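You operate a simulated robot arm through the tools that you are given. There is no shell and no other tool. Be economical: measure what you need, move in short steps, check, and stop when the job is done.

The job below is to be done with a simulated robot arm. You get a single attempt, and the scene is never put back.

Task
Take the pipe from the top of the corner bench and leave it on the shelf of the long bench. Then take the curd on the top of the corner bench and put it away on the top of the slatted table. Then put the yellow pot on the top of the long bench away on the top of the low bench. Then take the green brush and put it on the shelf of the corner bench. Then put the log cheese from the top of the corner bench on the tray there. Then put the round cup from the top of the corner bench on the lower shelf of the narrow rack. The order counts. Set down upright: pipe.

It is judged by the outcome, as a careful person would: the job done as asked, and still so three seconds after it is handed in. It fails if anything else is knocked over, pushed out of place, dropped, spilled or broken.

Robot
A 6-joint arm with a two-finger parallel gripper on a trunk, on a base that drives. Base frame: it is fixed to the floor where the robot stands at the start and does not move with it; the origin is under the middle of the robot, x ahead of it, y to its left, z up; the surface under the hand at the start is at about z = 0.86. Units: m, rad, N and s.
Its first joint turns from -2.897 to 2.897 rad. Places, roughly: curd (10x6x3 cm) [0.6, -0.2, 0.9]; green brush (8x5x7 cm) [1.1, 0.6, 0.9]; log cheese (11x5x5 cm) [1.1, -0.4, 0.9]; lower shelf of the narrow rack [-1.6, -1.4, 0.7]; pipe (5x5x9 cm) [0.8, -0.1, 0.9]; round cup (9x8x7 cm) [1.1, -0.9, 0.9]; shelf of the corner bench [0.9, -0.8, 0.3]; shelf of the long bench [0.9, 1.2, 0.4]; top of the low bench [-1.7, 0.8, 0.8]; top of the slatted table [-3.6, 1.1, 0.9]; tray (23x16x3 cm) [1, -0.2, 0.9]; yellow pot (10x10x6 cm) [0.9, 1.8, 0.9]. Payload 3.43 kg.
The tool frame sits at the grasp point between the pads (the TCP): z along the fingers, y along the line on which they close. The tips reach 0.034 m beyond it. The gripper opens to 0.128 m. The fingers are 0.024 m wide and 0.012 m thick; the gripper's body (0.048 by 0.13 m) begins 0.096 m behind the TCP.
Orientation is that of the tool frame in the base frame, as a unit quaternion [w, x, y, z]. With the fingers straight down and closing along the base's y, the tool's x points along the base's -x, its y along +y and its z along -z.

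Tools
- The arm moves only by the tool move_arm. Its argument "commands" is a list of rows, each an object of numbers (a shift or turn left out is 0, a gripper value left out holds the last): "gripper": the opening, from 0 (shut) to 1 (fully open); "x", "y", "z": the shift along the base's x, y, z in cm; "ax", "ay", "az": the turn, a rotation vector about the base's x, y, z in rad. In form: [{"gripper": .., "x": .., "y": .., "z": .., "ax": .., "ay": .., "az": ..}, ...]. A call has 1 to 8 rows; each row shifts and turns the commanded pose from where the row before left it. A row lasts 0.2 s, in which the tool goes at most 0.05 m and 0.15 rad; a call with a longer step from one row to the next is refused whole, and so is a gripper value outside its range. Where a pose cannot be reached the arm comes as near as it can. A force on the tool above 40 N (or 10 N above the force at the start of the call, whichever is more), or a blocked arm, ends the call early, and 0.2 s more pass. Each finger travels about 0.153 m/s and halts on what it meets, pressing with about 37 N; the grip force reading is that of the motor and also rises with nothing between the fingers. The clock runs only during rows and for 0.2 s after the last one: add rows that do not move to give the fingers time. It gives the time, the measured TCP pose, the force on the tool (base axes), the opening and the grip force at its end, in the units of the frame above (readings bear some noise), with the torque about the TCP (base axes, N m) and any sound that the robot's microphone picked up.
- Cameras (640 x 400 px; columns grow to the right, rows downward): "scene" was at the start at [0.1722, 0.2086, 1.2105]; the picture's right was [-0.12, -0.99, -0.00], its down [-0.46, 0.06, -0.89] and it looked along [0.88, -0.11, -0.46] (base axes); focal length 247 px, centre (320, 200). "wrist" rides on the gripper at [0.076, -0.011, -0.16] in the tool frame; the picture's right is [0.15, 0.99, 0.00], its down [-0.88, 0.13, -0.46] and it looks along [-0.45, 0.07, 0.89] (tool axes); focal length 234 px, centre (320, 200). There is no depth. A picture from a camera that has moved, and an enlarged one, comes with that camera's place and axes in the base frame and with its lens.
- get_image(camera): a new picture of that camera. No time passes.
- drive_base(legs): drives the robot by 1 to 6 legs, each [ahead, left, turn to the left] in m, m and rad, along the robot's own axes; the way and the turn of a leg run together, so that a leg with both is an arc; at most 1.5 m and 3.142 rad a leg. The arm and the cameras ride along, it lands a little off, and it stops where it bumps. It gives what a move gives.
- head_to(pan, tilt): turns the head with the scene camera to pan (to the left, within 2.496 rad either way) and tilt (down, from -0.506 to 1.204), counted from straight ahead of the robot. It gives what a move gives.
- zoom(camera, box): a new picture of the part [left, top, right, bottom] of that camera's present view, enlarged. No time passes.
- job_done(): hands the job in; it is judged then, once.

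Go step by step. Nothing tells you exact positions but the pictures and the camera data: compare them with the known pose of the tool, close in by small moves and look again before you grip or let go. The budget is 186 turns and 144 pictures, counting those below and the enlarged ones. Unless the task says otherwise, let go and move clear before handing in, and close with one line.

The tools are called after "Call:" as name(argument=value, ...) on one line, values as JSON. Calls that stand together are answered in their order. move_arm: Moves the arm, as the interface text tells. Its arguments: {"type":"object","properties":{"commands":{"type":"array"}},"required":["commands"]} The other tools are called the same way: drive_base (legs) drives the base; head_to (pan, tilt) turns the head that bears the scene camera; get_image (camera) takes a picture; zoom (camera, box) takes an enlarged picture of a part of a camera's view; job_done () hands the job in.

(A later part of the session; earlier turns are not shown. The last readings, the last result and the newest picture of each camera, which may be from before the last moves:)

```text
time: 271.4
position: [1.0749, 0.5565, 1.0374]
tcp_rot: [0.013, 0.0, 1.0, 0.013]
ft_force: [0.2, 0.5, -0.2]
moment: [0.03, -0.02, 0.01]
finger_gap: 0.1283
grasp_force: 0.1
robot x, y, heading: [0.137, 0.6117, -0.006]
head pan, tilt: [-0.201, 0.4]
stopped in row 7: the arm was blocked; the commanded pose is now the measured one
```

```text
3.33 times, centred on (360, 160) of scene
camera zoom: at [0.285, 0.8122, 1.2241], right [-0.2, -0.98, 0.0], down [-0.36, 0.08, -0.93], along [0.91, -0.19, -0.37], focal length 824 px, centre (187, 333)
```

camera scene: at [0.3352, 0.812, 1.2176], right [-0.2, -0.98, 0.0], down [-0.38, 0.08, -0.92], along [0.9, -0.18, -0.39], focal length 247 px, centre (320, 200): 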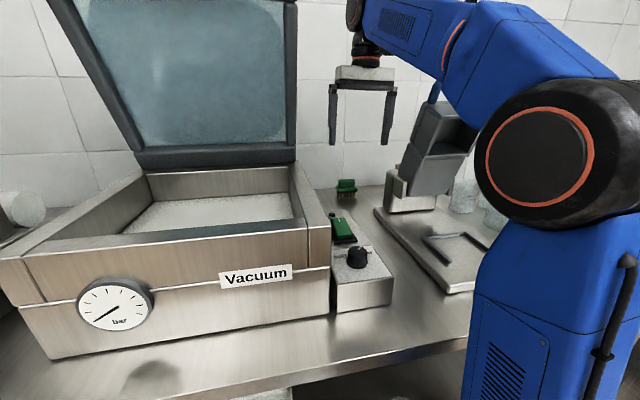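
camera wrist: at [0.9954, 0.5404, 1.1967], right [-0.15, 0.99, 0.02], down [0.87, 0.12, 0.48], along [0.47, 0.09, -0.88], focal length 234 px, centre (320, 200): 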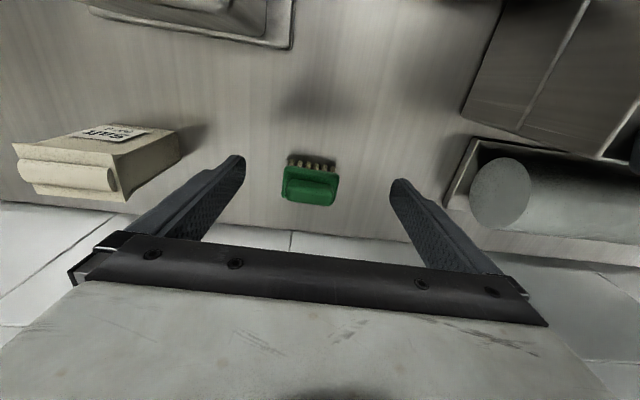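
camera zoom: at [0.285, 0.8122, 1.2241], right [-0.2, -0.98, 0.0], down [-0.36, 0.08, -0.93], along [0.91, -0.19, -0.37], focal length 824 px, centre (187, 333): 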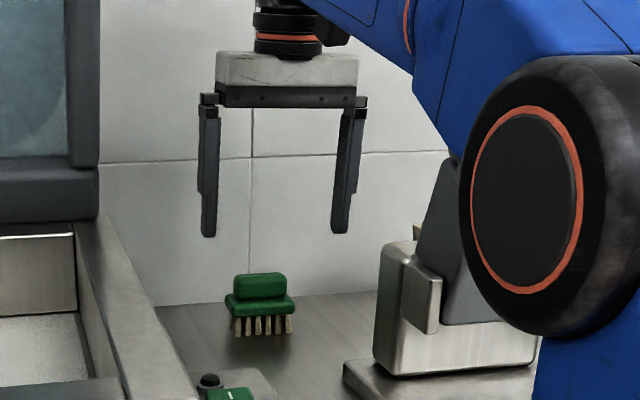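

The arm was blocked, probably the forearm against the bag closer's tower. I'll back off and look.

Call:
move_arm(commands=[{"x": -3, "z": 1}, {"x": -3, "z": 2}, {"x": -3, "z": 2}, {"x": -3, "z": 2}, {}])

Call:
head_to(pan=-0.35, tilt=0.3)

Call:
get_image(camera="scene")

```text
time: 272.6
position: [0.9804, 0.5564, 1.0909]
tcp_rot: [0.001, -0.001, 1.0, 0.015]
ft_force: [0.5, 0.0, 0.4]
moment: [0.02, -0.01, -0.01]
finger_gap: 0.1278
grasp_force: 0.0
robot x, y, heading: [0.1485, 0.6123, -0.009]
head pan, tilt: [-0.201, 0.4]
```

```text
time: 273.2
position: [0.9795, 0.5558, 1.091]
tcp_rot: [0.002, -0.001, 1.0, 0.015]
ft_force: [0.8, 0.3, 0.4]
moment: [-0.02, 0.0, -0.02]
finger_gap: 0.1281
grasp_force: 0.0
robot x, y, heading: [0.1488, 0.6079, -0.006]
head pan, tilt: [-0.351, 0.3]
```

```text
44 pictures are left
camera scene: at [0.317, 0.7973, 1.2268], right [-0.34, -0.94, 0.0], down [-0.28, 0.1, -0.96], along [0.9, -0.33, -0.3], focal length 247 px, centre (320, 200)
```

scene: 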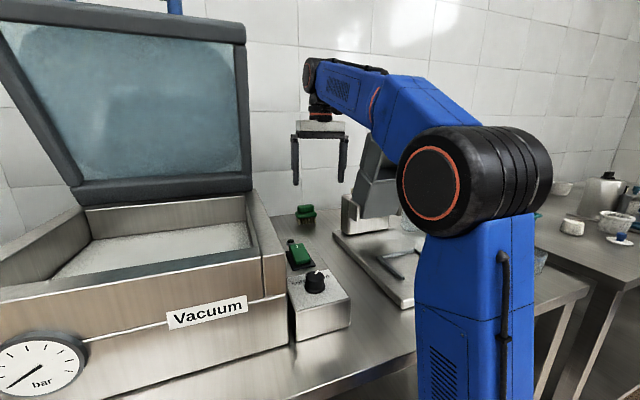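

The upper arm was meeting the bench's front edge. Tilting the tool forward 0.8 rad (needed for the shelf anyway) will shorten the lean; I'll tilt now and approach.

Call:
move_arm(commands=[{"ay": -0.13}, {"ay": -0.13}, {"ay": -0.13}, {"ay": -0.13}, {"ay": -0.14}, {"ay": -0.14}, {}])

Call:
move_arm(commands=[{"x": 3}, {"x": 3}, {"x": 3, "z": -2}, {"x": 2, "z": -3}, {"z": -3}, {}])

Call:
get_image(camera="wrist")

Call:
get_image(camera="scene")

```text
time: 274.9
position: [0.9796, 0.5553, 1.0901]
tcp_rot: [0.392, -0.006, 0.92, 0.014]
ft_force: [-0.3, 0.3, 0.5]
moment: [0.01, 0.04, -0.03]
finger_gap: 0.128
grasp_force: 0.0
robot x, y, heading: [0.1456, 0.6093, -0.004]
head pan, tilt: [-0.351, 0.3]
```

```text
time: 276.2
position: [1.089, 0.5562, 1.0103]
tcp_rot: [0.39, -0.006, 0.921, 0.013]
ft_force: [0.5, -0.9, 0.8]
moment: [0.0, -0.01, -0.03]
finger_gap: 0.1278
grasp_force: 0.0
robot x, y, heading: [0.1464, 0.6086, 0.004]
head pan, tilt: [-0.351, 0.3]
```

```text
43 pictures are left
camera wrist: at [0.9224, 0.5398, 1.0677], right [-0.12, 0.99, -0.08], down [0.28, 0.12, 0.95], along [0.95, 0.09, -0.29], focal length 234 px, centre (320, 200)
```

wrist: 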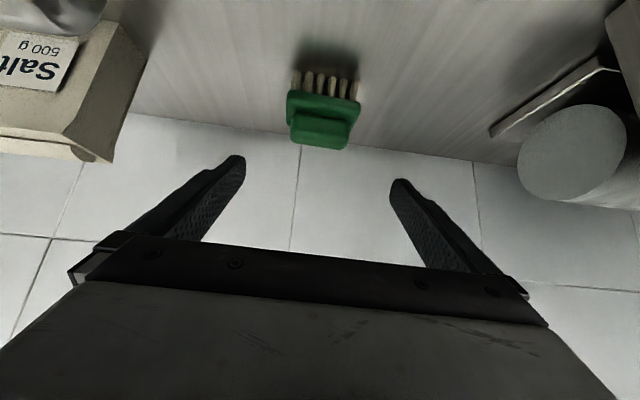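

```text
42 pictures are left
camera scene: at [0.3171, 0.7973, 1.2268], right [-0.35, -0.94, 0.0], down [-0.28, 0.1, -0.96], along [0.9, -0.33, -0.3], focal length 247 px, centre (320, 200)
```

scene: 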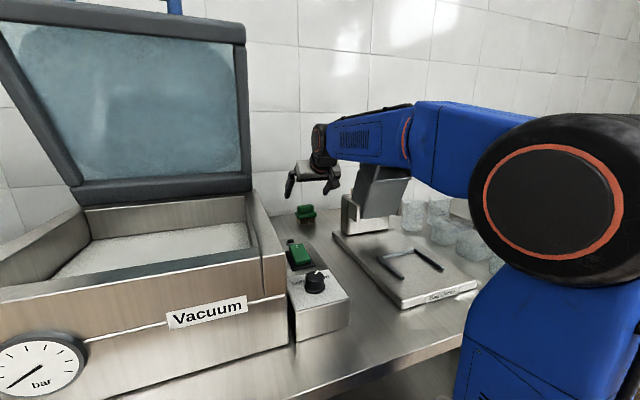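

The brush block is at (1.113, 0.5525). I'll lower around it to z 0.918.

Call:
move_arm(commands=[{"x": 1.2, "y": -0.2, "z": -3}, {"x": 1.1, "z": -3}, {"z": -2}, {"z": -1.2}, {}])

Call:
get_image(camera="wrist")

```text
time: 277.4
position: [1.1125, 0.5533, 0.9196]
tcp_rot: [0.39, -0.006, 0.92, 0.014]
ft_force: [0.2, 0.3, 0.2]
moment: [0.0, 0.02, 0.01]
finger_gap: 0.1281
grasp_force: 0.0
robot x, y, heading: [0.1451, 0.6094, 0.0]
head pan, tilt: [-0.351, 0.3]
```

```text
41 pictures are left
camera wrist: at [0.9454, 0.5376, 0.9759], right [-0.12, 0.99, -0.08], down [0.28, 0.12, 0.95], along [0.95, 0.09, -0.29], focal length 234 px, centre (320, 200)
```

wrist: 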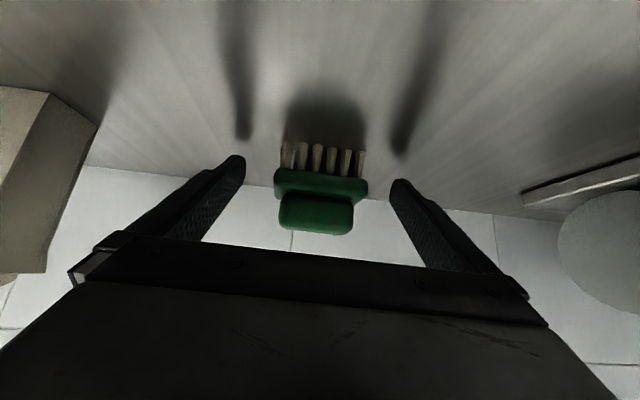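

Call:
move_arm(commands=[{"gripper": 0.3}, {"gripper": 0}, {}, {}, {"z": 0.5}, {"z": 1}, {"z": 1.5}, {}])

Call:
get_image(camera="wrist")

```text
time: 279.2
position: [1.1112, 0.5533, 0.9484]
tcp_rot: [0.391, -0.006, 0.92, 0.014]
ft_force: [0.0, 0.8, -0.4]
moment: [0.03, 0.0, 0.04]
finger_gap: 0.0732
grasp_force: 37.2
robot x, y, heading: [0.1442, 0.6113, 0.001]
head pan, tilt: [-0.351, 0.3]
```

```text
40 pictures are left
camera wrist: at [0.9448, 0.5374, 1.0056], right [-0.12, 0.99, -0.08], down [0.28, 0.12, 0.95], along [0.95, 0.09, -0.29], focal length 234 px, centre (320, 200)
```

wrist: 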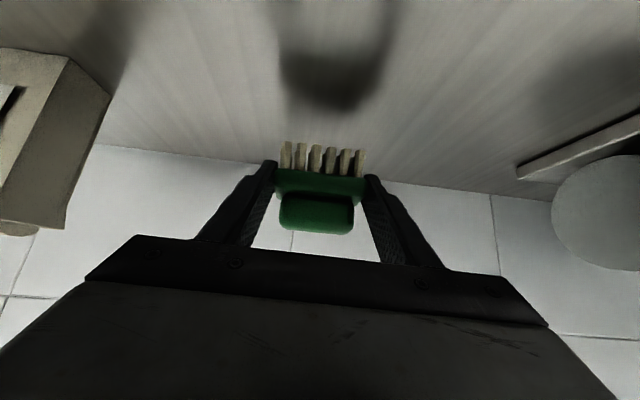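

Held upright. Lift, draw straight back, and back the base off.

Call:
move_arm(commands=[{"z": 2}, {"z": 2.5}, {"z": 2.5, "x": -1}, {"x": -3}, {"x": -4}, {"x": -4}, {"x": -4}, {"x": -4}])

Call:
drive_base(legs=[[-0.6, 0, 0], [0, -0.7, 0], [0, -0.65, 0]])

Call:
head_to(pan=0.1, tilt=0.6)

Call:
get_image(camera="scene")

```text
time: 281.1
position: [0.9115, 0.5542, 1.0178]
tcp_rot: [0.391, -0.006, 0.92, 0.015]
ft_force: [-0.1, -0.5, -0.7]
moment: [-0.01, 0.0, 0.01]
finger_gap: 0.073
grasp_force: 37.1
robot x, y, heading: [0.1509, 0.6119, -0.002]
head pan, tilt: [-0.351, 0.3]
```

```text
time: 291.1
position: [0.2948, -0.7979, 1.0193]
tcp_rot: [0.391, 0.001, 0.921, 0.011]
ft_force: [-1.4, -0.1, -1.7]
moment: [0.0, 0.01, 0.01]
finger_gap: 0.0733
grasp_force: 36.7
robot x, y, heading: [-0.4657, -0.7306, -0.014]
head pan, tilt: [-0.351, 0.3]
```

```text
time: 292.0
position: [0.2957, -0.7972, 1.0178]
tcp_rot: [0.391, 0.0, 0.92, 0.011]
ft_force: [-0.2, 0.0, -0.8]
moment: [-0.03, 0.0, 0.0]
finger_gap: 0.0729
grasp_force: 36.9
robot x, y, heading: [-0.463, -0.7345, -0.014]
head pan, tilt: [0.099, 0.6]
```

```text
39 pictures are left
camera scene: at [-0.2942, -0.5069, 1.1994], right [0.08, -1.0, 0.0], down [-0.56, -0.05, -0.83], along [0.82, 0.07, -0.56], focal length 247 px, centre (320, 200)
```

scene: 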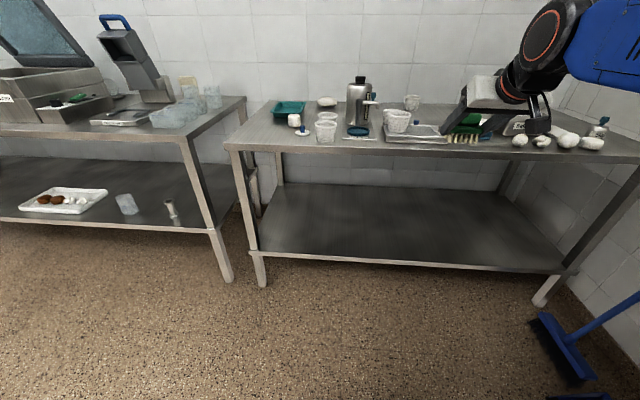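

The corner bench's shelf (z≈0.30, front edge x≈0.53) is empty. I'll extend a little and lower in front of it.

Call:
move_arm(commands=[{"x": 3}, {"x": 4}, {"x": 4}, {"z": -4}, {"z": -4}, {"z": -4}, {"z": -4}, {"z": -4}])

Call:
move_arm(commands=[{"z": -4.5}, {"z": -4.5}, {"z": -4.5}, {"z": -4.5}, {"z": -4.5}, {"z": -4.5}, {"z": -4.5}, {"z": -4.5}])

Call:
move_arm(commands=[{"z": -4}, {"z": -4}, {}])

Call:
get_image(camera="wrist")

```text
time: 293.8
position: [0.4054, -0.7967, 0.8177]
tcp_rot: [0.392, -0.001, 0.92, 0.012]
ft_force: [1.1, 0.8, -1.3]
moment: [0.04, 0.0, -0.02]
finger_gap: 0.0731
grasp_force: 36.5
robot x, y, heading: [-0.4658, -0.7338, -0.013]
head pan, tilt: [0.099, 0.6]
```

```text
time: 295.6
position: [0.407, -0.7976, 0.4703]
tcp_rot: [0.392, 0.0, 0.92, 0.013]
ft_force: [0.6, -0.7, 0.4]
moment: [-0.01, 0.03, 0.02]
finger_gap: 0.073
grasp_force: 36.9
out of reach, approached as far as the arm can: row 3
robot x, y, heading: [-0.4649, -0.7329, -0.015]
head pan, tilt: [0.099, 0.6]
```

```text
time: 296.4
position: [0.4057, -0.7988, 0.3918]
tcp_rot: [0.391, 0.0, 0.92, 0.011]
ft_force: [-0.4, 0.1, 0.5]
moment: [-0.04, 0.01, 0.0]
finger_gap: 0.073
grasp_force: 37.5
robot x, y, heading: [-0.4678, -0.7322, -0.01]
head pan, tilt: [0.099, 0.6]
```

```text
38 pictures are left
camera wrist: at [0.2389, -0.8133, 0.4481], right [-0.11, 0.99, -0.08], down [0.28, 0.11, 0.95], along [0.95, 0.08, -0.29], focal length 234 px, centre (320, 200)
```

wrist: 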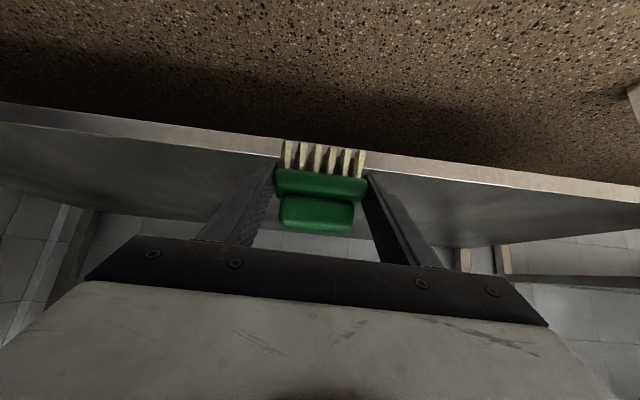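

The brush bottom is at z≈0.35, 5 cm above the shelf. I'll drive ahead 0.22 m.

Call:
drive_base(legs=[[0.22, 0, 0]])

Call:
move_arm(commands=[{"z": -2}, {"z": -1.2}, {"z": -0.6}, {}])

Call:
get_image(camera="wrist")

Call:
get_image(camera="scene")

```text
time: 298.1
position: [0.6238, -0.8035, 0.3916]
tcp_rot: [0.391, 0.001, 0.92, 0.01]
ft_force: [-0.1, 0.1, -0.9]
moment: [0.03, 0.03, -0.01]
finger_gap: 0.0729
grasp_force: 37.1
robot x, y, heading: [-0.2513, -0.736, -0.019]
head pan, tilt: [0.099, 0.6]
```

```text
time: 299.1
position: [0.6256, -0.8034, 0.352]
tcp_rot: [0.392, -0.001, 0.92, 0.012]
ft_force: [-0.6, 0.3, -1.4]
moment: [0.0, 0.04, 0.02]
finger_gap: 0.0727
grasp_force: 37.0
robot x, y, heading: [-0.2465, -0.7352, -0.016]
head pan, tilt: [0.099, 0.6]
```

```text
37 pictures are left
camera wrist: at [0.4575, -0.8175, 0.4103], right [-0.11, 0.99, -0.08], down [0.28, 0.11, 0.95], along [0.95, 0.08, -0.29], focal length 234 px, centre (320, 200)
```

wrist: 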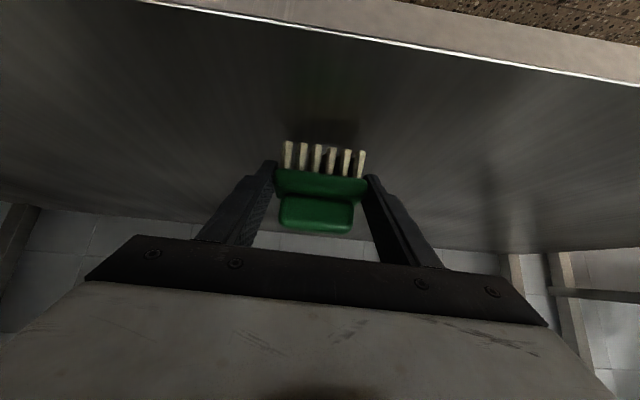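

```text
36 pictures are left
camera scene: at [-0.0752, -0.5101, 1.1993], right [0.08, -1.0, 0.0], down [-0.56, -0.05, -0.82], along [0.82, 0.07, -0.57], focal length 247 px, centre (320, 200)
```

scene: 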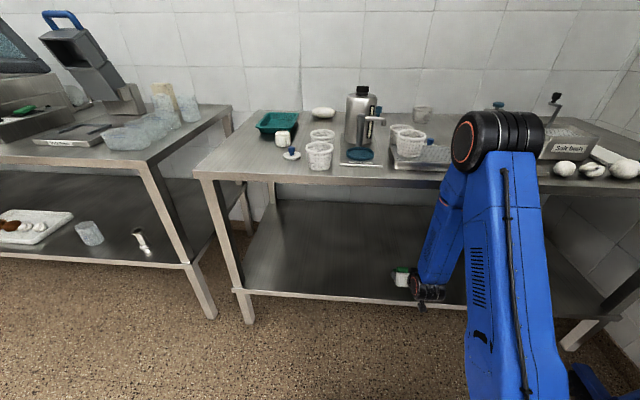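

Call:
move_arm(commands=[{"z": -0.5}, {"z": -0.5}, {"z": -0.3}, {}])

```text
time: 300.1
position: [0.6246, -0.8039, 0.3395]
tcp_rot: [0.391, 0.0, 0.92, 0.011]
ft_force: [0.4, 0.8, -0.9]
moment: [-0.02, 0.0, 0.04]
finger_gap: 0.0731
grasp_force: 37.2
robot x, y, heading: [-0.252, -0.7349, -0.016]
head pan, tilt: [0.099, 0.6]
```

Call:
move_arm(commands=[{"z": -0.5}, {"z": -0.4}, {"z": -0.3}, {}])

Call:
zoom(camera="wrist", box=[220, 90, 420, 250])

```text
time: 300.8
position: [0.6265, -0.8042, 0.3329]
tcp_rot: [0.395, 0.0, 0.919, 0.01]
ft_force: [-0.6, 0.8, 12.7]
moment: [-0.4, 0.04, -0.04]
finger_gap: 0.0733
grasp_force: 37.2
robot x, y, heading: [-0.2483, -0.7368, -0.015]
head pan, tilt: [0.099, 0.6]
stopped in row 3: the force on the tool passed its limit at 102 N (the readings are from after the stop); the commanded pose is now the measured one
```

```text
2.50 times, centred on (320, 170) of wrist
camera zoom: at [0.459, -0.8169, 0.3886], right [-0.11, 0.99, -0.09], down [0.27, 0.11, 0.95], along [0.96, 0.08, -0.28], focal length 585 px, centre (320, 275)
```

zoom: 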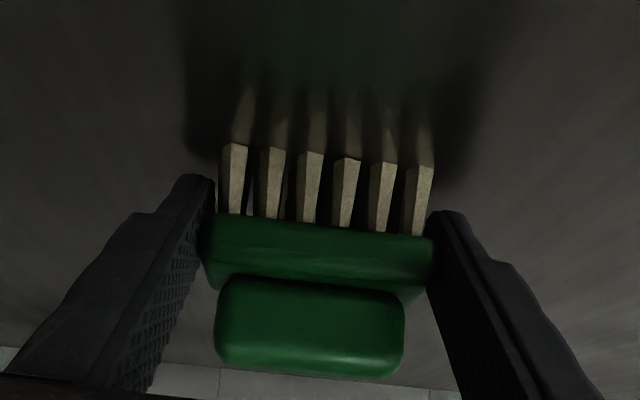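

Contact on the shelf. Open and withdraw along the tool axis.

Call:
move_arm(commands=[{"gripper": 0.65, "z": 0.1}, {"gripper": 0.9}, {}, {"x": -2, "z": 2}, {"x": -2, "z": 2}, {"x": -2, "z": 2}, {"x": -2, "z": 2}, {}])

Call:
get_image(camera="wrist")

```text
time: 302.6
position: [0.5998, -0.8024, 0.4079]
tcp_rot: [0.392, 0.001, 0.92, 0.011]
ft_force: [0.2, 0.1, -0.7]
moment: [0.01, 0.0, -0.01]
finger_gap: 0.1154
grasp_force: 0.1
out of reach, approached as far as the arm can: row 5, 6, 7
robot x, y, heading: [-0.247, -0.7403, -0.014]
head pan, tilt: [0.099, 0.6]
```

```text
34 pictures are left
camera wrist: at [0.4326, -0.8161, 0.4653], right [-0.11, 0.99, -0.09], down [0.28, 0.11, 0.95], along [0.95, 0.08, -0.29], focal length 234 px, centre (320, 200)
```

wrist: 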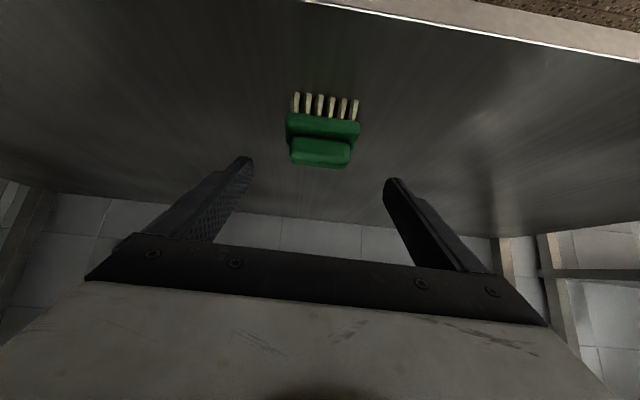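

The brush stands on the shelf. Now back off, raise the arm and head for the log cheese at about (1.09, −0.42).

Call:
drive_base(legs=[[-0.28, 0, 0]])

Call:
move_arm(commands=[{"z": 4.5}, {"z": 4.5}, {"z": 4.5}, {"z": 4.5}, {"z": 4.5}, {"z": 4.5}, {"z": 4.5}, {"z": 4.5}])

Call:
move_arm(commands=[{"z": 4.5}, {"z": 4.5}, {"z": 4.5}, {"z": 4.5, "ay": 0.1}, {"z": 4.5, "ay": 0.1, "az": -0.06}, {"z": 4, "ay": 0.1, "az": -0.06}, {"z": 4, "az": -0.1, "gripper": 1}, {}])

Call:
drive_base(legs=[[0, 0.47, 0.016], [0.42, 0, 0]])

Call:
get_image(camera="wrist")

```text
time: 304.5
position: [0.3199, -0.7985, 0.409]
tcp_rot: [0.392, 0.0, 0.92, 0.011]
ft_force: [0.0, -0.1, -0.6]
moment: [0.01, 0.01, 0.02]
finger_gap: 0.115
grasp_force: 0.2
robot x, y, heading: [-0.5297, -0.7296, -0.016]
head pan, tilt: [0.099, 0.6]
```

```text
time: 306.3
position: [0.3212, -0.8042, 0.7489]
tcp_rot: [0.391, -0.001, 0.92, 0.011]
ft_force: [-0.1, -0.1, 0.6]
moment: [-0.02, 0.05, -0.03]
finger_gap: 0.1152
grasp_force: 0.0
out of reach, approached as far as the arm can: row 7
robot x, y, heading: [-0.5322, -0.7335, -0.013]
head pan, tilt: [0.099, 0.6]
```

```text
time: 308.1
position: [0.3216, -0.804, 1.0522]
tcp_rot: [0.25, 0.106, 0.962, -0.022]
ft_force: [-0.8, 0.2, -0.3]
moment: [0.0, -0.01, 0.04]
finger_gap: 0.1277
grasp_force: 0.0
robot x, y, heading: [-0.5255, -0.73, -0.018]
head pan, tilt: [0.099, 0.6]
```

```text
time: 313.1
position: [0.748, -0.3274, 1.052]
tcp_rot: [0.251, 0.101, 0.963, -0.02]
ft_force: [0.7, 0.7, 0.5]
moment: [-0.02, 0.01, -0.03]
finger_gap: 0.1277
grasp_force: 0.1
robot x, y, heading: [-0.1029, -0.2625, -0.002]
head pan, tilt: [0.099, 0.6]
```

```text
33 pictures are left
camera wrist: at [0.6057, -0.3099, 1.1561], right [0.08, 1.0, -0.06], down [0.56, 0.01, 0.83], along [0.82, -0.1, -0.56], focal length 234 px, centre (320, 200)
```

wrist: 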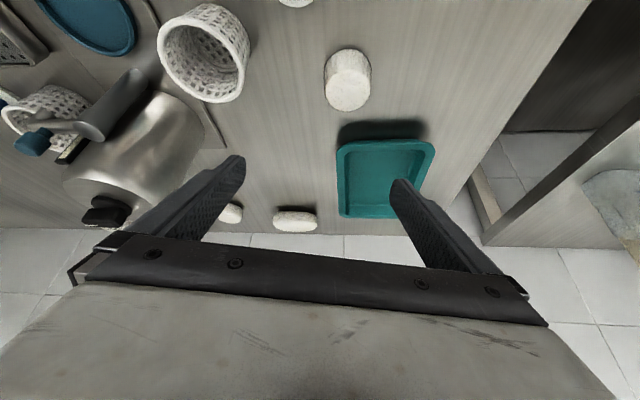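

The log lies at (1.08, −0.422) with its axis slightly yawed as matched; tray spans x 0.855–1.07, y −0.31…−0.175. I'll drive closer and move over the log.

Call:
drive_base(legs=[[0.19, 0, 0]])

Call:
move_arm(commands=[{"x": 3, "y": -3}, {"x": 3, "y": -3}, {"x": 3, "y": -3}, {"x": 3, "z": -2}, {"z": -3}, {}])

Call:
get_image(camera="wrist")

```text
time: 314.7
position: [0.9392, -0.3283, 1.0523]
tcp_rot: [0.251, 0.101, 0.962, -0.021]
ft_force: [-0.4, -1.1, -0.1]
moment: [0.02, 0.0, -0.01]
finger_gap: 0.1284
grasp_force: 0.0
robot x, y, heading: [0.0887, -0.2636, -0.001]
head pan, tilt: [0.099, 0.6]
```

```text
time: 316.1
position: [1.0607, -0.4185, 1.0015]
tcp_rot: [0.249, 0.101, 0.963, -0.021]
ft_force: [0.5, -0.4, -0.8]
moment: [0.0, 0.0, 0.03]
finger_gap: 0.128
grasp_force: 0.1
robot x, y, heading: [0.0872, -0.2702, -0.007]
head pan, tilt: [0.099, 0.6]
```

```text
32 pictures are left
camera wrist: at [0.9171, -0.4012, 1.1052], right [0.08, 1.0, -0.06], down [0.56, 0.01, 0.83], along [0.82, -0.1, -0.56], focal length 234 px, centre (320, 200)
```

wrist: 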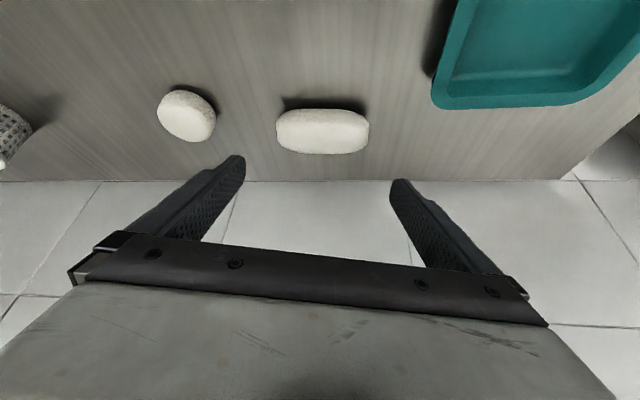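

Closer view gives the log centre (1.094, −0.4255), yaw about −0.06. I'll correct the yaw and lower to z≈0.90.

Call:
move_arm(commands=[{"az": 0.13, "x": 1.2, "y": -0.3}, {"x": 1.3, "y": -0.4, "z": -2}, {"z": -3}, {"z": -2}, {}])

Call:
get_image(camera="wrist")

```text
time: 317.3
position: [1.0848, -0.4251, 0.9323]
tcp_rot: [0.251, 0.039, 0.967, -0.005]
ft_force: [0.4, 0.2, 0.0]
moment: [-0.02, -0.01, -0.02]
finger_gap: 0.128
grasp_force: 0.0
robot x, y, heading: [0.0906, -0.2683, -0.003]
head pan, tilt: [0.099, 0.6]
```

```text
31 pictures are left
camera wrist: at [0.9406, -0.427, 1.0369], right [-0.05, 1.0, -0.06], down [0.56, 0.08, 0.83], along [0.83, 0.01, -0.56], focal length 234 px, centre (320, 200)
```

wrist: 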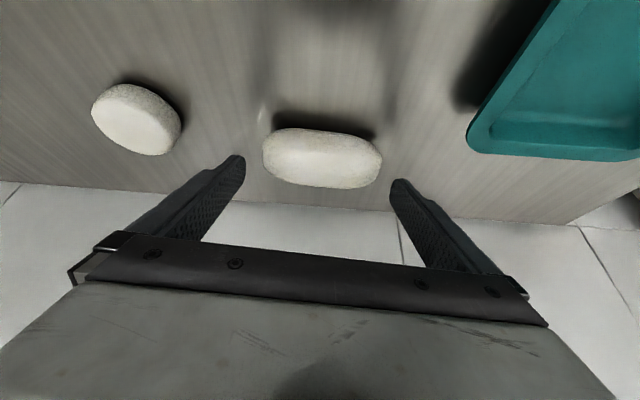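

Call:
move_arm(commands=[{"z": -1.8, "x": 0.3}, {"z": -1.3}, {"gripper": 0.5}, {"gripper": 0}, {}, {}, {}])

Call:
get_image(camera="wrist")

```text
time: 318.9
position: [1.0867, -0.425, 0.9026]
tcp_rot: [0.251, 0.039, 0.967, -0.005]
ft_force: [0.5, 0.5, -0.4]
moment: [0.03, 0.01, -0.03]
finger_gap: 0.1091
grasp_force: 36.9
robot x, y, heading: [0.09, -0.2663, -0.004]
head pan, tilt: [0.099, 0.6]
```

```text
30 pictures are left
camera wrist: at [0.9434, -0.4265, 1.0061], right [-0.05, 1.0, -0.06], down [0.56, 0.08, 0.83], along [0.83, 0.01, -0.56], focal length 234 px, centre (320, 200)
```

wrist: 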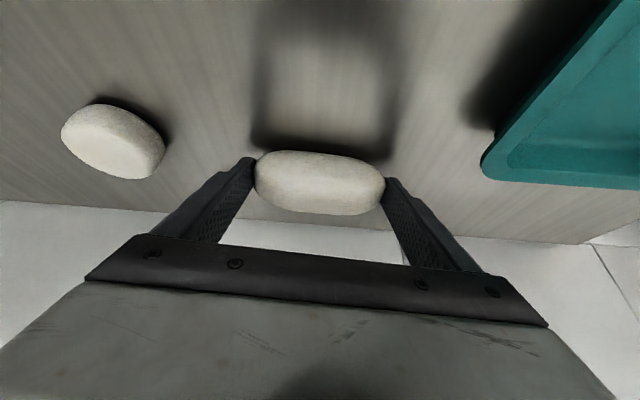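

Gripped at the ends. Lift slowly and check.

Call:
move_arm(commands=[{"z": 0.5}, {"z": 0.8}, {"z": 1}, {"z": 1.2}, {"z": 1.5}, {"z": 1.5}, {}])

Call:
get_image(camera="wrist")

```text
time: 320.5
position: [1.089, -0.4247, 0.9672]
tcp_rot: [0.251, 0.039, 0.967, -0.005]
ft_force: [-0.2, -0.1, -2.3]
moment: [-0.01, 0.02, -0.01]
finger_gap: 0.1088
grasp_force: 36.9
robot x, y, heading: [0.0903, -0.2686, -0.006]
head pan, tilt: [0.099, 0.6]
```

```text
29 pictures are left
camera wrist: at [0.9437, -0.4271, 1.0703], right [-0.05, 1.0, -0.06], down [0.56, 0.08, 0.83], along [0.83, 0.01, -0.56], focal length 234 px, centre (320, 200)
```

wrist: 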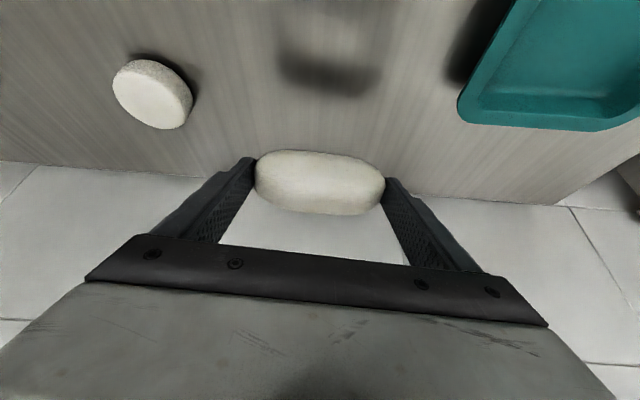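

Held well. Now carry it over the tray, bringing the tool vertical and turning the log to lie along the tray's length.

Call:
move_arm(commands=[{"z": 2, "x": -1}, {"z": 2, "x": -2}, {"x": -2, "y": 2, "ay": 0.1}, {"x": -2, "y": 3, "ay": 0.1}, {"x": -2, "y": 3, "ay": 0.1}, {"x": -1, "y": 3, "ay": 0.1, "ax": 0.03}, {"x": -1, "y": 3, "ay": 0.1}, {"x": -1, "y": 3}])

Call:
move_arm(commands=[{"az": -0.148}, {"az": -0.148}, {"az": -0.148}, {"az": -0.148}, {"az": -0.148}, {"az": -0.148}, {"az": -0.148}, {"az": -0.148}])

Call:
move_arm(commands=[{"az": -0.148}, {"az": -0.148}, {}])

Call:
get_image(camera="wrist")

Call:
head_to(pan=0.05, tilt=0.5)

Call:
get_image(camera="scene")

```text
time: 322.3
position: [0.9675, -0.2549, 1.0061]
tcp_rot: [0.003, 0.039, 0.999, 0.001]
ft_force: [0.8, -0.6, -1.9]
moment: [-0.01, 0.0, -0.05]
finger_gap: 0.1089
grasp_force: 36.5
robot x, y, heading: [0.0936, -0.2645, -0.005]
head pan, tilt: [0.099, 0.6]
```

```text
time: 324.1
position: [0.9673, -0.2551, 1.0057]
tcp_rot: [0.004, 0.59, 0.807, -0.002]
ft_force: [-0.4, 0.6, -1.7]
moment: [0.04, 0.03, 0.0]
finger_gap: 0.1086
grasp_force: 37.2
robot x, y, heading: [0.0895, -0.2668, -0.005]
head pan, tilt: [0.099, 0.6]
```

```text
time: 324.9
position: [0.968, -0.2562, 1.0053]
tcp_rot: [0.003, 0.703, 0.712, -0.001]
ft_force: [0.6, -0.2, -2.2]
moment: [0.02, -0.02, 0.01]
finger_gap: 0.1088
grasp_force: 37.1
robot x, y, heading: [0.0862, -0.2681, -0.008]
head pan, tilt: [0.099, 0.6]
```

```text
28 pictures are left
camera wrist: at [0.9556, -0.1787, 1.1665], right [0.99, 0.16, 0.0], down [0.14, -0.88, 0.46], along [0.07, -0.46, -0.89], focal length 234 px, centre (320, 200)
```

wrist: 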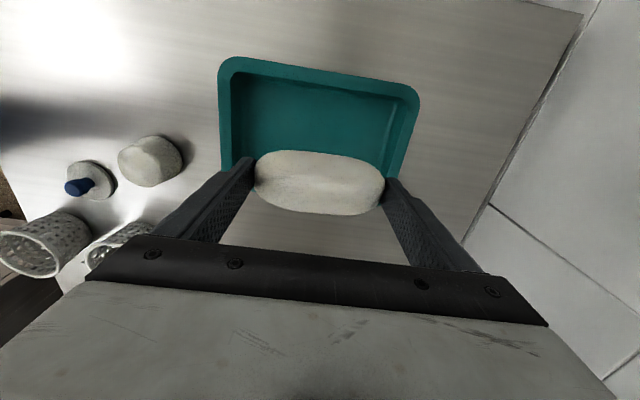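

```text
time: 325.6
position: [0.9682, -0.257, 1.0066]
tcp_rot: [0.003, 0.702, 0.712, -0.002]
ft_force: [-1.0, -0.3, -0.7]
moment: [-0.01, -0.02, -0.02]
finger_gap: 0.1088
grasp_force: 36.9
robot x, y, heading: [0.0893, -0.265, -0.006]
head pan, tilt: [0.051, 0.499]
```

```text
27 pictures are left
camera scene: at [0.2625, -0.0419, 1.2084], right [0.05, -1.0, 0.0], down [-0.48, -0.02, -0.88], along [0.88, 0.04, -0.48], focal length 247 px, centre (320, 200)
```

scene: 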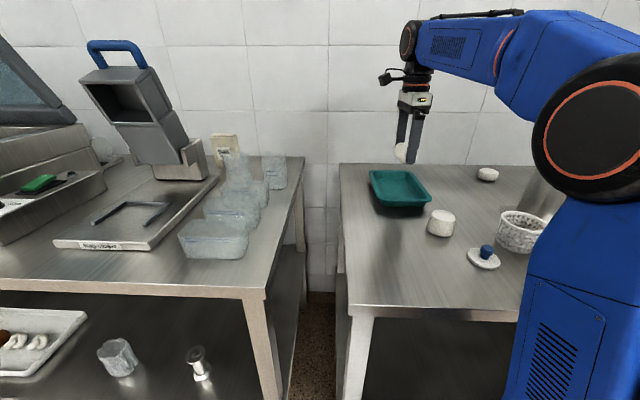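

The tray centre is (0.957, −0.243). Align and lower the log into it.

Call:
move_arm(commands=[{"x": -1.1, "y": 1.35}, {"z": -3}, {"z": -2.5}, {"z": -1.5}, {}])

Call:
get_image(camera="wrist")

```text
time: 326.8
position: [0.9562, -0.2414, 0.9362]
tcp_rot: [0.003, 0.702, 0.712, -0.002]
ft_force: [0.5, 0.6, -1.9]
moment: [-0.01, -0.04, -0.03]
finger_gap: 0.1089
grasp_force: 37.1
robot x, y, heading: [0.0885, -0.2641, -0.002]
head pan, tilt: [0.051, 0.499]
```

```text
26 pictures are left
camera wrist: at [0.9443, -0.1652, 1.0964], right [0.99, 0.16, 0.0], down [0.14, -0.88, 0.46], along [0.07, -0.46, -0.89], focal length 234 px, centre (320, 200)
```

wrist: 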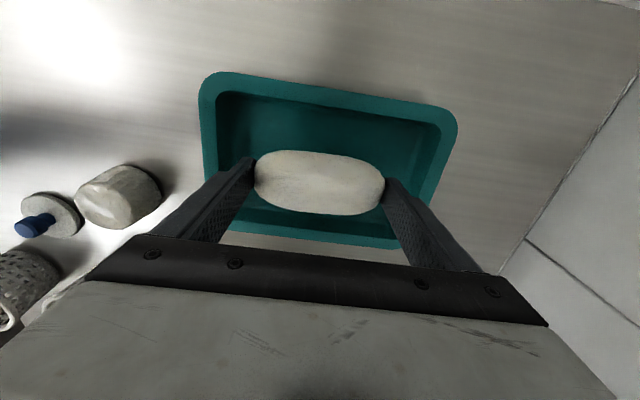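

Call:
move_arm(commands=[{"z": -1.2}, {"z": -0.6}, {"z": -0.4}, {"z": -0.3}, {}])

```text
time: 327.9
position: [0.9562, -0.2413, 0.912]
tcp_rot: [0.003, 0.702, 0.712, 0.0]
ft_force: [1.0, 0.2, 12.0]
moment: [-0.05, -0.04, 0.03]
finger_gap: 0.1089
grasp_force: 36.6
robot x, y, heading: [0.0891, -0.2652, -0.001]
head pan, tilt: [0.051, 0.499]
```

Contact with the tray floor. Open slightly and rise.

Call:
move_arm(commands=[{"z": 0.1}, {"gripper": 0.95}, {}, {}, {"z": 2}, {"z": 4}, {"z": 4}, {}])

Call:
get_image(camera="wrist")

```text
time: 329.8
position: [0.9573, -0.2398, 1.0114]
tcp_rot: [0.003, 0.702, 0.713, -0.002]
ft_force: [-0.7, -0.3, -0.3]
moment: [0.03, 0.0, -0.02]
finger_gap: 0.1217
grasp_force: 0.1
robot x, y, heading: [0.092, -0.2647, -0.003]
head pan, tilt: [0.051, 0.499]
```

```text
25 pictures are left
camera wrist: at [0.9449, -0.1647, 1.1726], right [0.99, 0.16, 0.0], down [0.14, -0.88, 0.46], along [0.07, -0.46, -0.89], focal length 234 px, centre (320, 200)
```

wrist: 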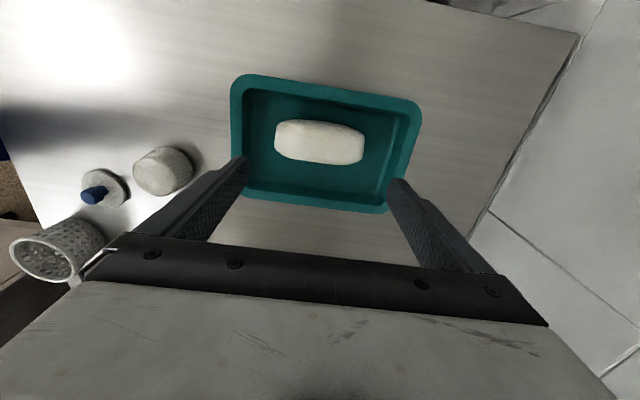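

The log is on the tray. Last the round cup at about (1.1, −0.9). I'll retract, restore the tool's yaw, tilt it forward, and move along the bench.

Call:
move_arm(commands=[{"z": 4, "gripper": 1}, {"z": 3, "x": -3, "az": 0.148}, {"x": -3, "az": 0.148}, {"x": -4, "az": 0.148}, {"x": -4, "az": 0.148}, {"x": -4, "az": 0.148}, {"x": -4, "az": 0.148}, {"x": -4, "az": 0.148}])

Call:
move_arm(commands=[{"az": 0.148}, {"az": 0.148}, {"az": 0.148}, {"ay": -0.13}, {"ay": -0.13}, {"ay": -0.13}, {"ay": -0.13}, {"ay": -0.13}])

Call:
drive_base(legs=[[-0.35, 0, 0], [0, -0.6, 0]])

Call:
head_to(pan=0.0, tilt=0.45)

Call:
get_image(camera="scene")

```text
time: 331.6
position: [0.6984, -0.2428, 1.0823]
tcp_rot: [0.003, 0.257, 0.966, -0.001]
ft_force: [0.2, -0.7, 0.4]
moment: [-0.05, 0.09, -0.02]
finger_gap: 0.128
grasp_force: 0.0
robot x, y, heading: [0.0906, -0.2648, -0.004]
head pan, tilt: [0.051, 0.499]
```

```text
time: 333.4
position: [0.6977, -0.2414, 1.0821]
tcp_rot: [0.323, 0.036, 0.946, 0.013]
ft_force: [-0.3, 0.1, -0.9]
moment: [0.02, 0.0, 0.0]
finger_gap: 0.128
grasp_force: 0.0
robot x, y, heading: [0.0888, -0.263, -0.008]
head pan, tilt: [0.051, 0.499]
```

```text
time: 338.4
position: [0.3415, -0.8009, 1.083]
tcp_rot: [0.323, 0.034, 0.946, 0.013]
ft_force: [1.3, 1.1, 0.0]
moment: [0.03, -0.01, -0.01]
finger_gap: 0.128
grasp_force: 0.1
robot x, y, heading: [-0.2674, -0.824, 0.004]
head pan, tilt: [0.051, 0.499]
stopped in leg 2: the robot was blocked; the commanded pose is now the measured one
```

```text
time: 339.1
position: [0.3419, -0.8014, 1.0821]
tcp_rot: [0.321, 0.034, 0.946, 0.014]
ft_force: [0.5, -0.1, -0.4]
moment: [0.0, 0.0, 0.01]
finger_gap: 0.1282
grasp_force: 0.0
robot x, y, heading: [-0.267, -0.8232, 0.002]
head pan, tilt: [0.0, 0.45]
```

```text
24 pictures are left
camera scene: at [-0.0933, -0.6067, 1.2129], right [0.0, -1.0, 0.0], down [-0.44, 0.0, -0.9], along [0.9, 0.0, -0.44], focal length 247 px, centre (320, 200)
```

scene: 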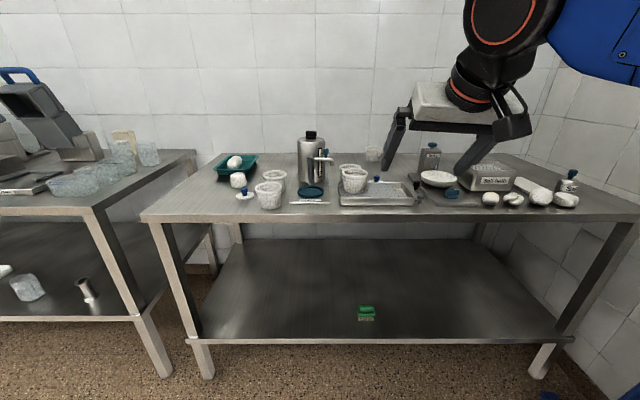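

The base met something on its right; I'll ease 4 cm left, and zoom on the cup at the back.

Call:
drive_base(legs=[[0, 0.05, 0]])

Call:
zoom(camera="scene", box=[320, 110, 460, 220])

Call:
head_to(pan=-2.0, tilt=0.55)

Call:
get_image(camera="scene")

```text
time: 340.0
position: [0.3411, -0.7513, 1.0829]
tcp_rot: [0.322, 0.034, 0.946, 0.014]
ft_force: [0.1, 0.4, -0.3]
moment: [0.01, 0.01, -0.04]
finger_gap: 0.1283
grasp_force: 0.1
robot x, y, heading: [-0.2668, -0.7764, -0.005]
head pan, tilt: [0.0, 0.45]
```

```text
3.64 times, centred on (390, 165) of scene
camera zoom: at [-0.0932, -0.5567, 1.2129], right [0.0, -1.0, 0.0], down [-0.44, 0.0, -0.9], along [0.9, 0.0, -0.44], focal length 899 px, centre (66, 327)
```

zoom: 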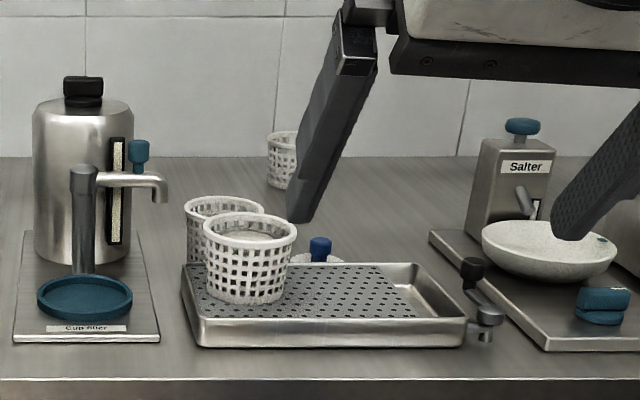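

```text
time: 341.9
position: [0.3403, -0.7501, 1.0832]
tcp_rot: [0.322, 0.034, 0.946, 0.014]
ft_force: [0.3, 0.1, -0.3]
moment: [-0.02, -0.01, 0.02]
finger_gap: 0.1281
grasp_force: 0.1
robot x, y, heading: [-0.2662, -0.7764, -0.004]
head pan, tilt: [-2.0, 0.55]
```

```text
22 pictures are left
camera scene: at [-0.2226, -0.6382, 1.2039], right [-0.91, 0.42, 0.0], down [0.22, 0.47, -0.85], along [-0.36, -0.77, -0.52], focal length 247 px, centre (320, 200)
```

scene: 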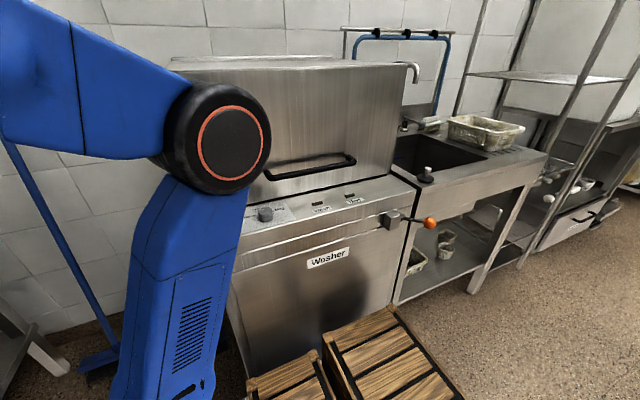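

The obstacle was the washer. The round cup (basket) stands at about (1.05, −0.86). I'll drive in and bring the tilted hand near it.

Call:
drive_base(legs=[[0.36, 0, 0]])

Call:
move_arm(commands=[{"x": 2, "y": -3}, {"x": 2, "y": -3}, {"x": 3, "y": -3}, {"x": 4, "y": -2}, {"x": 4, "az": 0.07}, {"x": 4}, {}])

Call:
get_image(camera="wrist")

```text
time: 344.2
position: [0.7026, -0.7516, 1.0836]
tcp_rot: [0.322, 0.035, 0.946, 0.014]
ft_force: [-0.7, 0.3, -0.4]
moment: [0.01, 0.0, -0.03]
finger_gap: 0.1281
grasp_force: 0.0
robot x, y, heading: [0.0929, -0.7759, 0.001]
head pan, tilt: [-2.0, 0.55]
```

```text
time: 345.8
position: [0.8898, -0.8617, 1.0834]
tcp_rot: [0.322, 0.001, 0.946, 0.025]
ft_force: [-0.2, -0.9, 0.3]
moment: [0.0, -0.01, -0.01]
finger_gap: 0.1278
grasp_force: 0.1
robot x, y, heading: [0.0936, -0.7784, -0.003]
head pan, tilt: [-2.0, 0.55]
```

```text
21 pictures are left
camera wrist: at [0.734, -0.8783, 1.1644], right [-0.13, 0.99, -0.04], down [0.42, 0.09, 0.9], along [0.9, 0.1, -0.43], focal length 234 px, centre (320, 200)
```

wrist: 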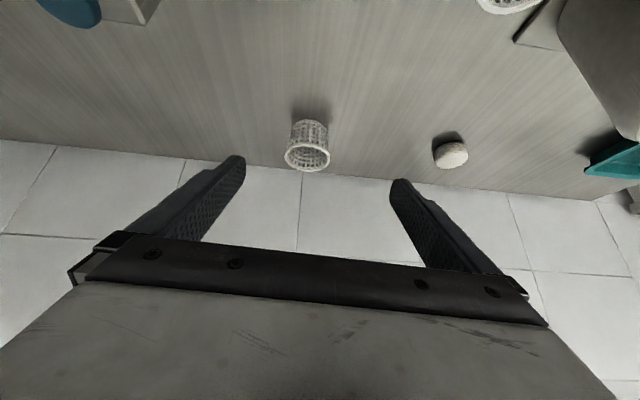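

The cup stands at (1.057, −0.867), 8 cm rim at z≈0.93. I'll tilt slightly more and move over it.

Call:
move_arm(commands=[{"x": 4, "ay": -0.14}, {"x": 4, "y": -0.5}, {"x": 4}, {"x": 4, "z": -2}, {"z": -4}, {"z": -3}, {}])

Call:
get_image(camera="wrist")

```text
time: 347.4
position: [1.0521, -0.8691, 0.9918]
tcp_rot: [0.387, 0.0, 0.922, 0.024]
ft_force: [-0.5, -0.2, 0.2]
moment: [0.02, -0.02, 0.03]
finger_gap: 0.1281
grasp_force: 0.2
robot x, y, heading: [0.0944, -0.7765, -0.004]
head pan, tilt: [-2.0, 0.55]
```

```text
20 pictures are left
camera wrist: at [0.8852, -0.8846, 1.0509], right [-0.12, 0.99, -0.06], down [0.29, 0.09, 0.95], along [0.95, 0.1, -0.3], focal length 234 px, centre (320, 200)
```

wrist: 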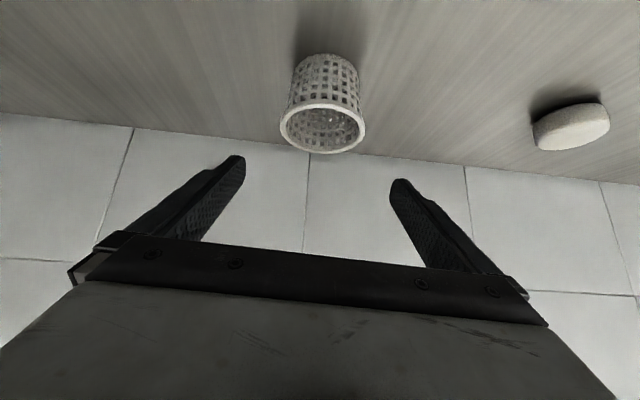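

Call:
move_arm(commands=[{"z": -3, "x": 0.3}, {"z": -2.5}, {"z": -1.7}, {}])

Call:
get_image(camera="wrist")

```text
time: 348.4
position: [1.0562, -0.8672, 0.9203]
tcp_rot: [0.387, -0.001, 0.922, 0.025]
ft_force: [0.5, -0.1, -0.5]
moment: [-0.07, 0.0, 0.01]
finger_gap: 0.1282
grasp_force: 0.0
robot x, y, heading: [0.0955, -0.7799, -0.004]
head pan, tilt: [-2.0, 0.55]
```

```text
19 pictures are left
camera wrist: at [0.8893, -0.8842, 0.9789], right [-0.12, 0.99, -0.06], down [0.29, 0.09, 0.95], along [0.95, 0.1, -0.3], focal length 234 px, centre (320, 200)
```

wrist: 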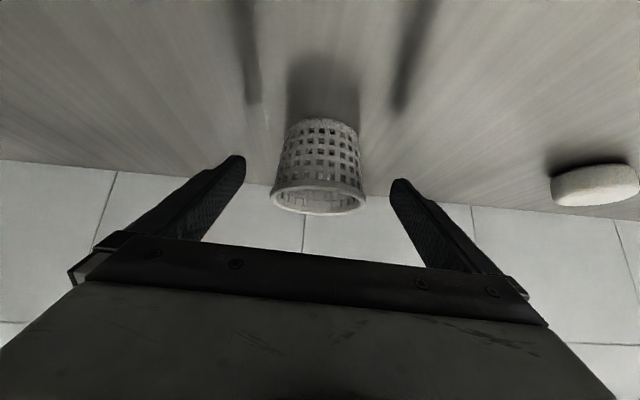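

Well centred. Close and lift slowly.

Call:
move_arm(commands=[{"gripper": 0.4}, {"gripper": 0}, {}, {}, {"z": 0.5}, {"z": 1}, {"z": 1.5}, {}])

Call:
get_image(camera="wrist")

```text
time: 350.2
position: [1.055, -0.8659, 0.9512]
tcp_rot: [0.387, 0.0, 0.922, 0.025]
ft_force: [-0.1, 0.0, -0.4]
moment: [0.0, 0.0, 0.03]
finger_gap: 0.0782
grasp_force: 36.7
robot x, y, heading: [0.0942, -0.7757, -0.002]
head pan, tilt: [-2.0, 0.55]
```

```text
18 pictures are left
camera wrist: at [0.8884, -0.8837, 1.009], right [-0.12, 0.99, -0.06], down [0.29, 0.09, 0.95], along [0.95, 0.1, -0.3], focal length 234 px, centre (320, 200)
```

wrist: 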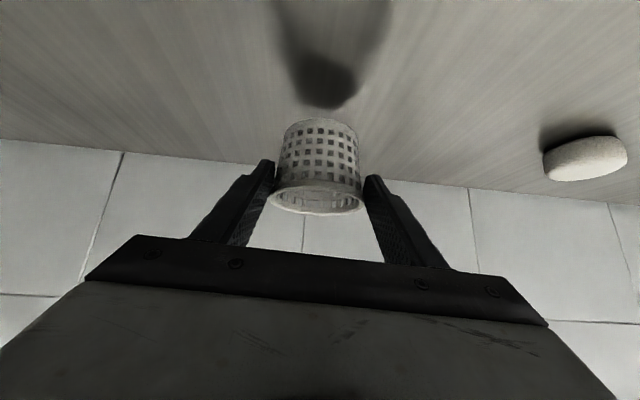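

Held upright. I'll lift, retract and bring the tool vertical for travel (the basket is empty), then back off.

Call:
move_arm(commands=[{"z": 2.5}, {"z": 3}, {"z": 4}, {"z": 4}, {"x": -4}, {"x": -4}, {"x": -4}, {"x": -4}])

Call:
move_arm(commands=[{"x": -4}, {"x": -4, "ay": 0.13}, {"x": -4, "ay": 0.13}, {"x": -4, "ay": 0.13}, {"x": -4, "ay": 0.13}, {"x": -4, "ay": 0.13}, {"x": -4, "ay": 0.13}, {"x": -3}])

Call:
drive_base(legs=[[-0.35, 0, 0], [-0.7, 0.3, 0]])

Call:
move_arm(commands=[{"x": -3}, {"x": -3}, {"x": -3}, {}])

```text
time: 352.0
position: [0.8941, -0.8671, 1.0853]
tcp_rot: [0.386, -0.001, 0.922, 0.026]
ft_force: [0.4, -0.5, -0.4]
moment: [-0.02, 0.01, 0.0]
finger_gap: 0.078
grasp_force: 36.9
robot x, y, heading: [0.0929, -0.7754, 0.003]
head pan, tilt: [-2.0, 0.55]
```

```text
time: 353.8
position: [0.5838, -0.8676, 1.0846]
tcp_rot: [0.006, 0.009, 1.0, 0.023]
ft_force: [0.1, 0.3, -0.3]
moment: [0.0, 0.03, 0.02]
finger_gap: 0.0781
grasp_force: 37.3
robot x, y, heading: [0.0928, -0.779, -0.001]
head pan, tilt: [-2.0, 0.55]
```

```text
time: 359.8
position: [-0.4616, -0.5652, 1.0853]
tcp_rot: [0.008, 0.008, 1.0, 0.023]
ft_force: [0.0, -0.4, -0.8]
moment: [-0.05, -0.01, -0.01]
finger_gap: 0.0776
grasp_force: 37.4
robot x, y, heading: [-0.9533, -0.4718, 0.0]
head pan, tilt: [-2.0, 0.55]
```

```text
time: 360.8
position: [-0.5513, -0.5633, 1.0841]
tcp_rot: [0.007, 0.008, 1.0, 0.023]
ft_force: [0.2, -0.2, 0.4]
moment: [-0.02, 0.01, 0.02]
finger_gap: 0.0777
grasp_force: 37.0
robot x, y, heading: [-0.9535, -0.4746, -0.002]
head pan, tilt: [-2.0, 0.55]
```

Now turn to face the rack side and look at the narrow rack.

Call:
drive_base(legs=[[0, 0, -1.57]])

Call:
head_to(pan=-0.7, tilt=0.45)

Call:
get_image(camera="scene")

```text
time: 365.0
position: [-1.036, -0.879, 1.0861]
tcp_rot: [0.021, 0.708, 0.706, 0.011]
ft_force: [-0.1, 0.5, -1.3]
moment: [-0.02, -0.01, -0.01]
finger_gap: 0.0772
grasp_force: 36.9
robot x, y, heading: [-0.9512, -0.4779, -1.557]
head pan, tilt: [-2.0, 0.55]
```

```text
time: 366.5
position: [-1.0361, -0.8789, 1.0847]
tcp_rot: [0.02, 0.708, 0.706, 0.011]
ft_force: [0.4, 1.0, -0.3]
moment: [0.02, 0.0, 0.03]
finger_gap: 0.0776
grasp_force: 37.4
robot x, y, heading: [-0.952, -0.4776, -1.557]
head pan, tilt: [-0.7, 0.45]
```

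```text
17 pictures are left
camera scene: at [-0.7888, -0.6243, 1.2129], right [-0.77, 0.64, 0.0], down [0.28, 0.34, -0.9], along [-0.57, -0.7, -0.44], focal length 247 px, centre (320, 200)
```

scene: 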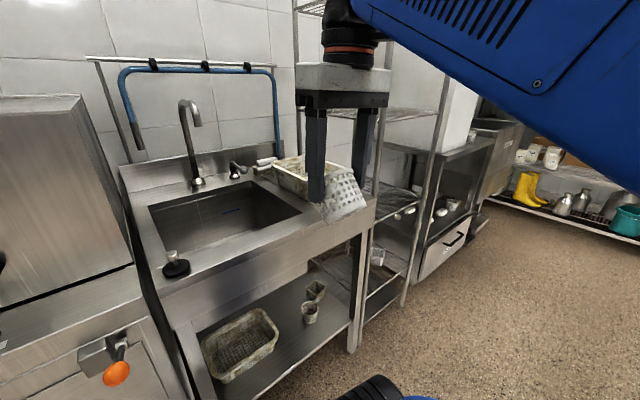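

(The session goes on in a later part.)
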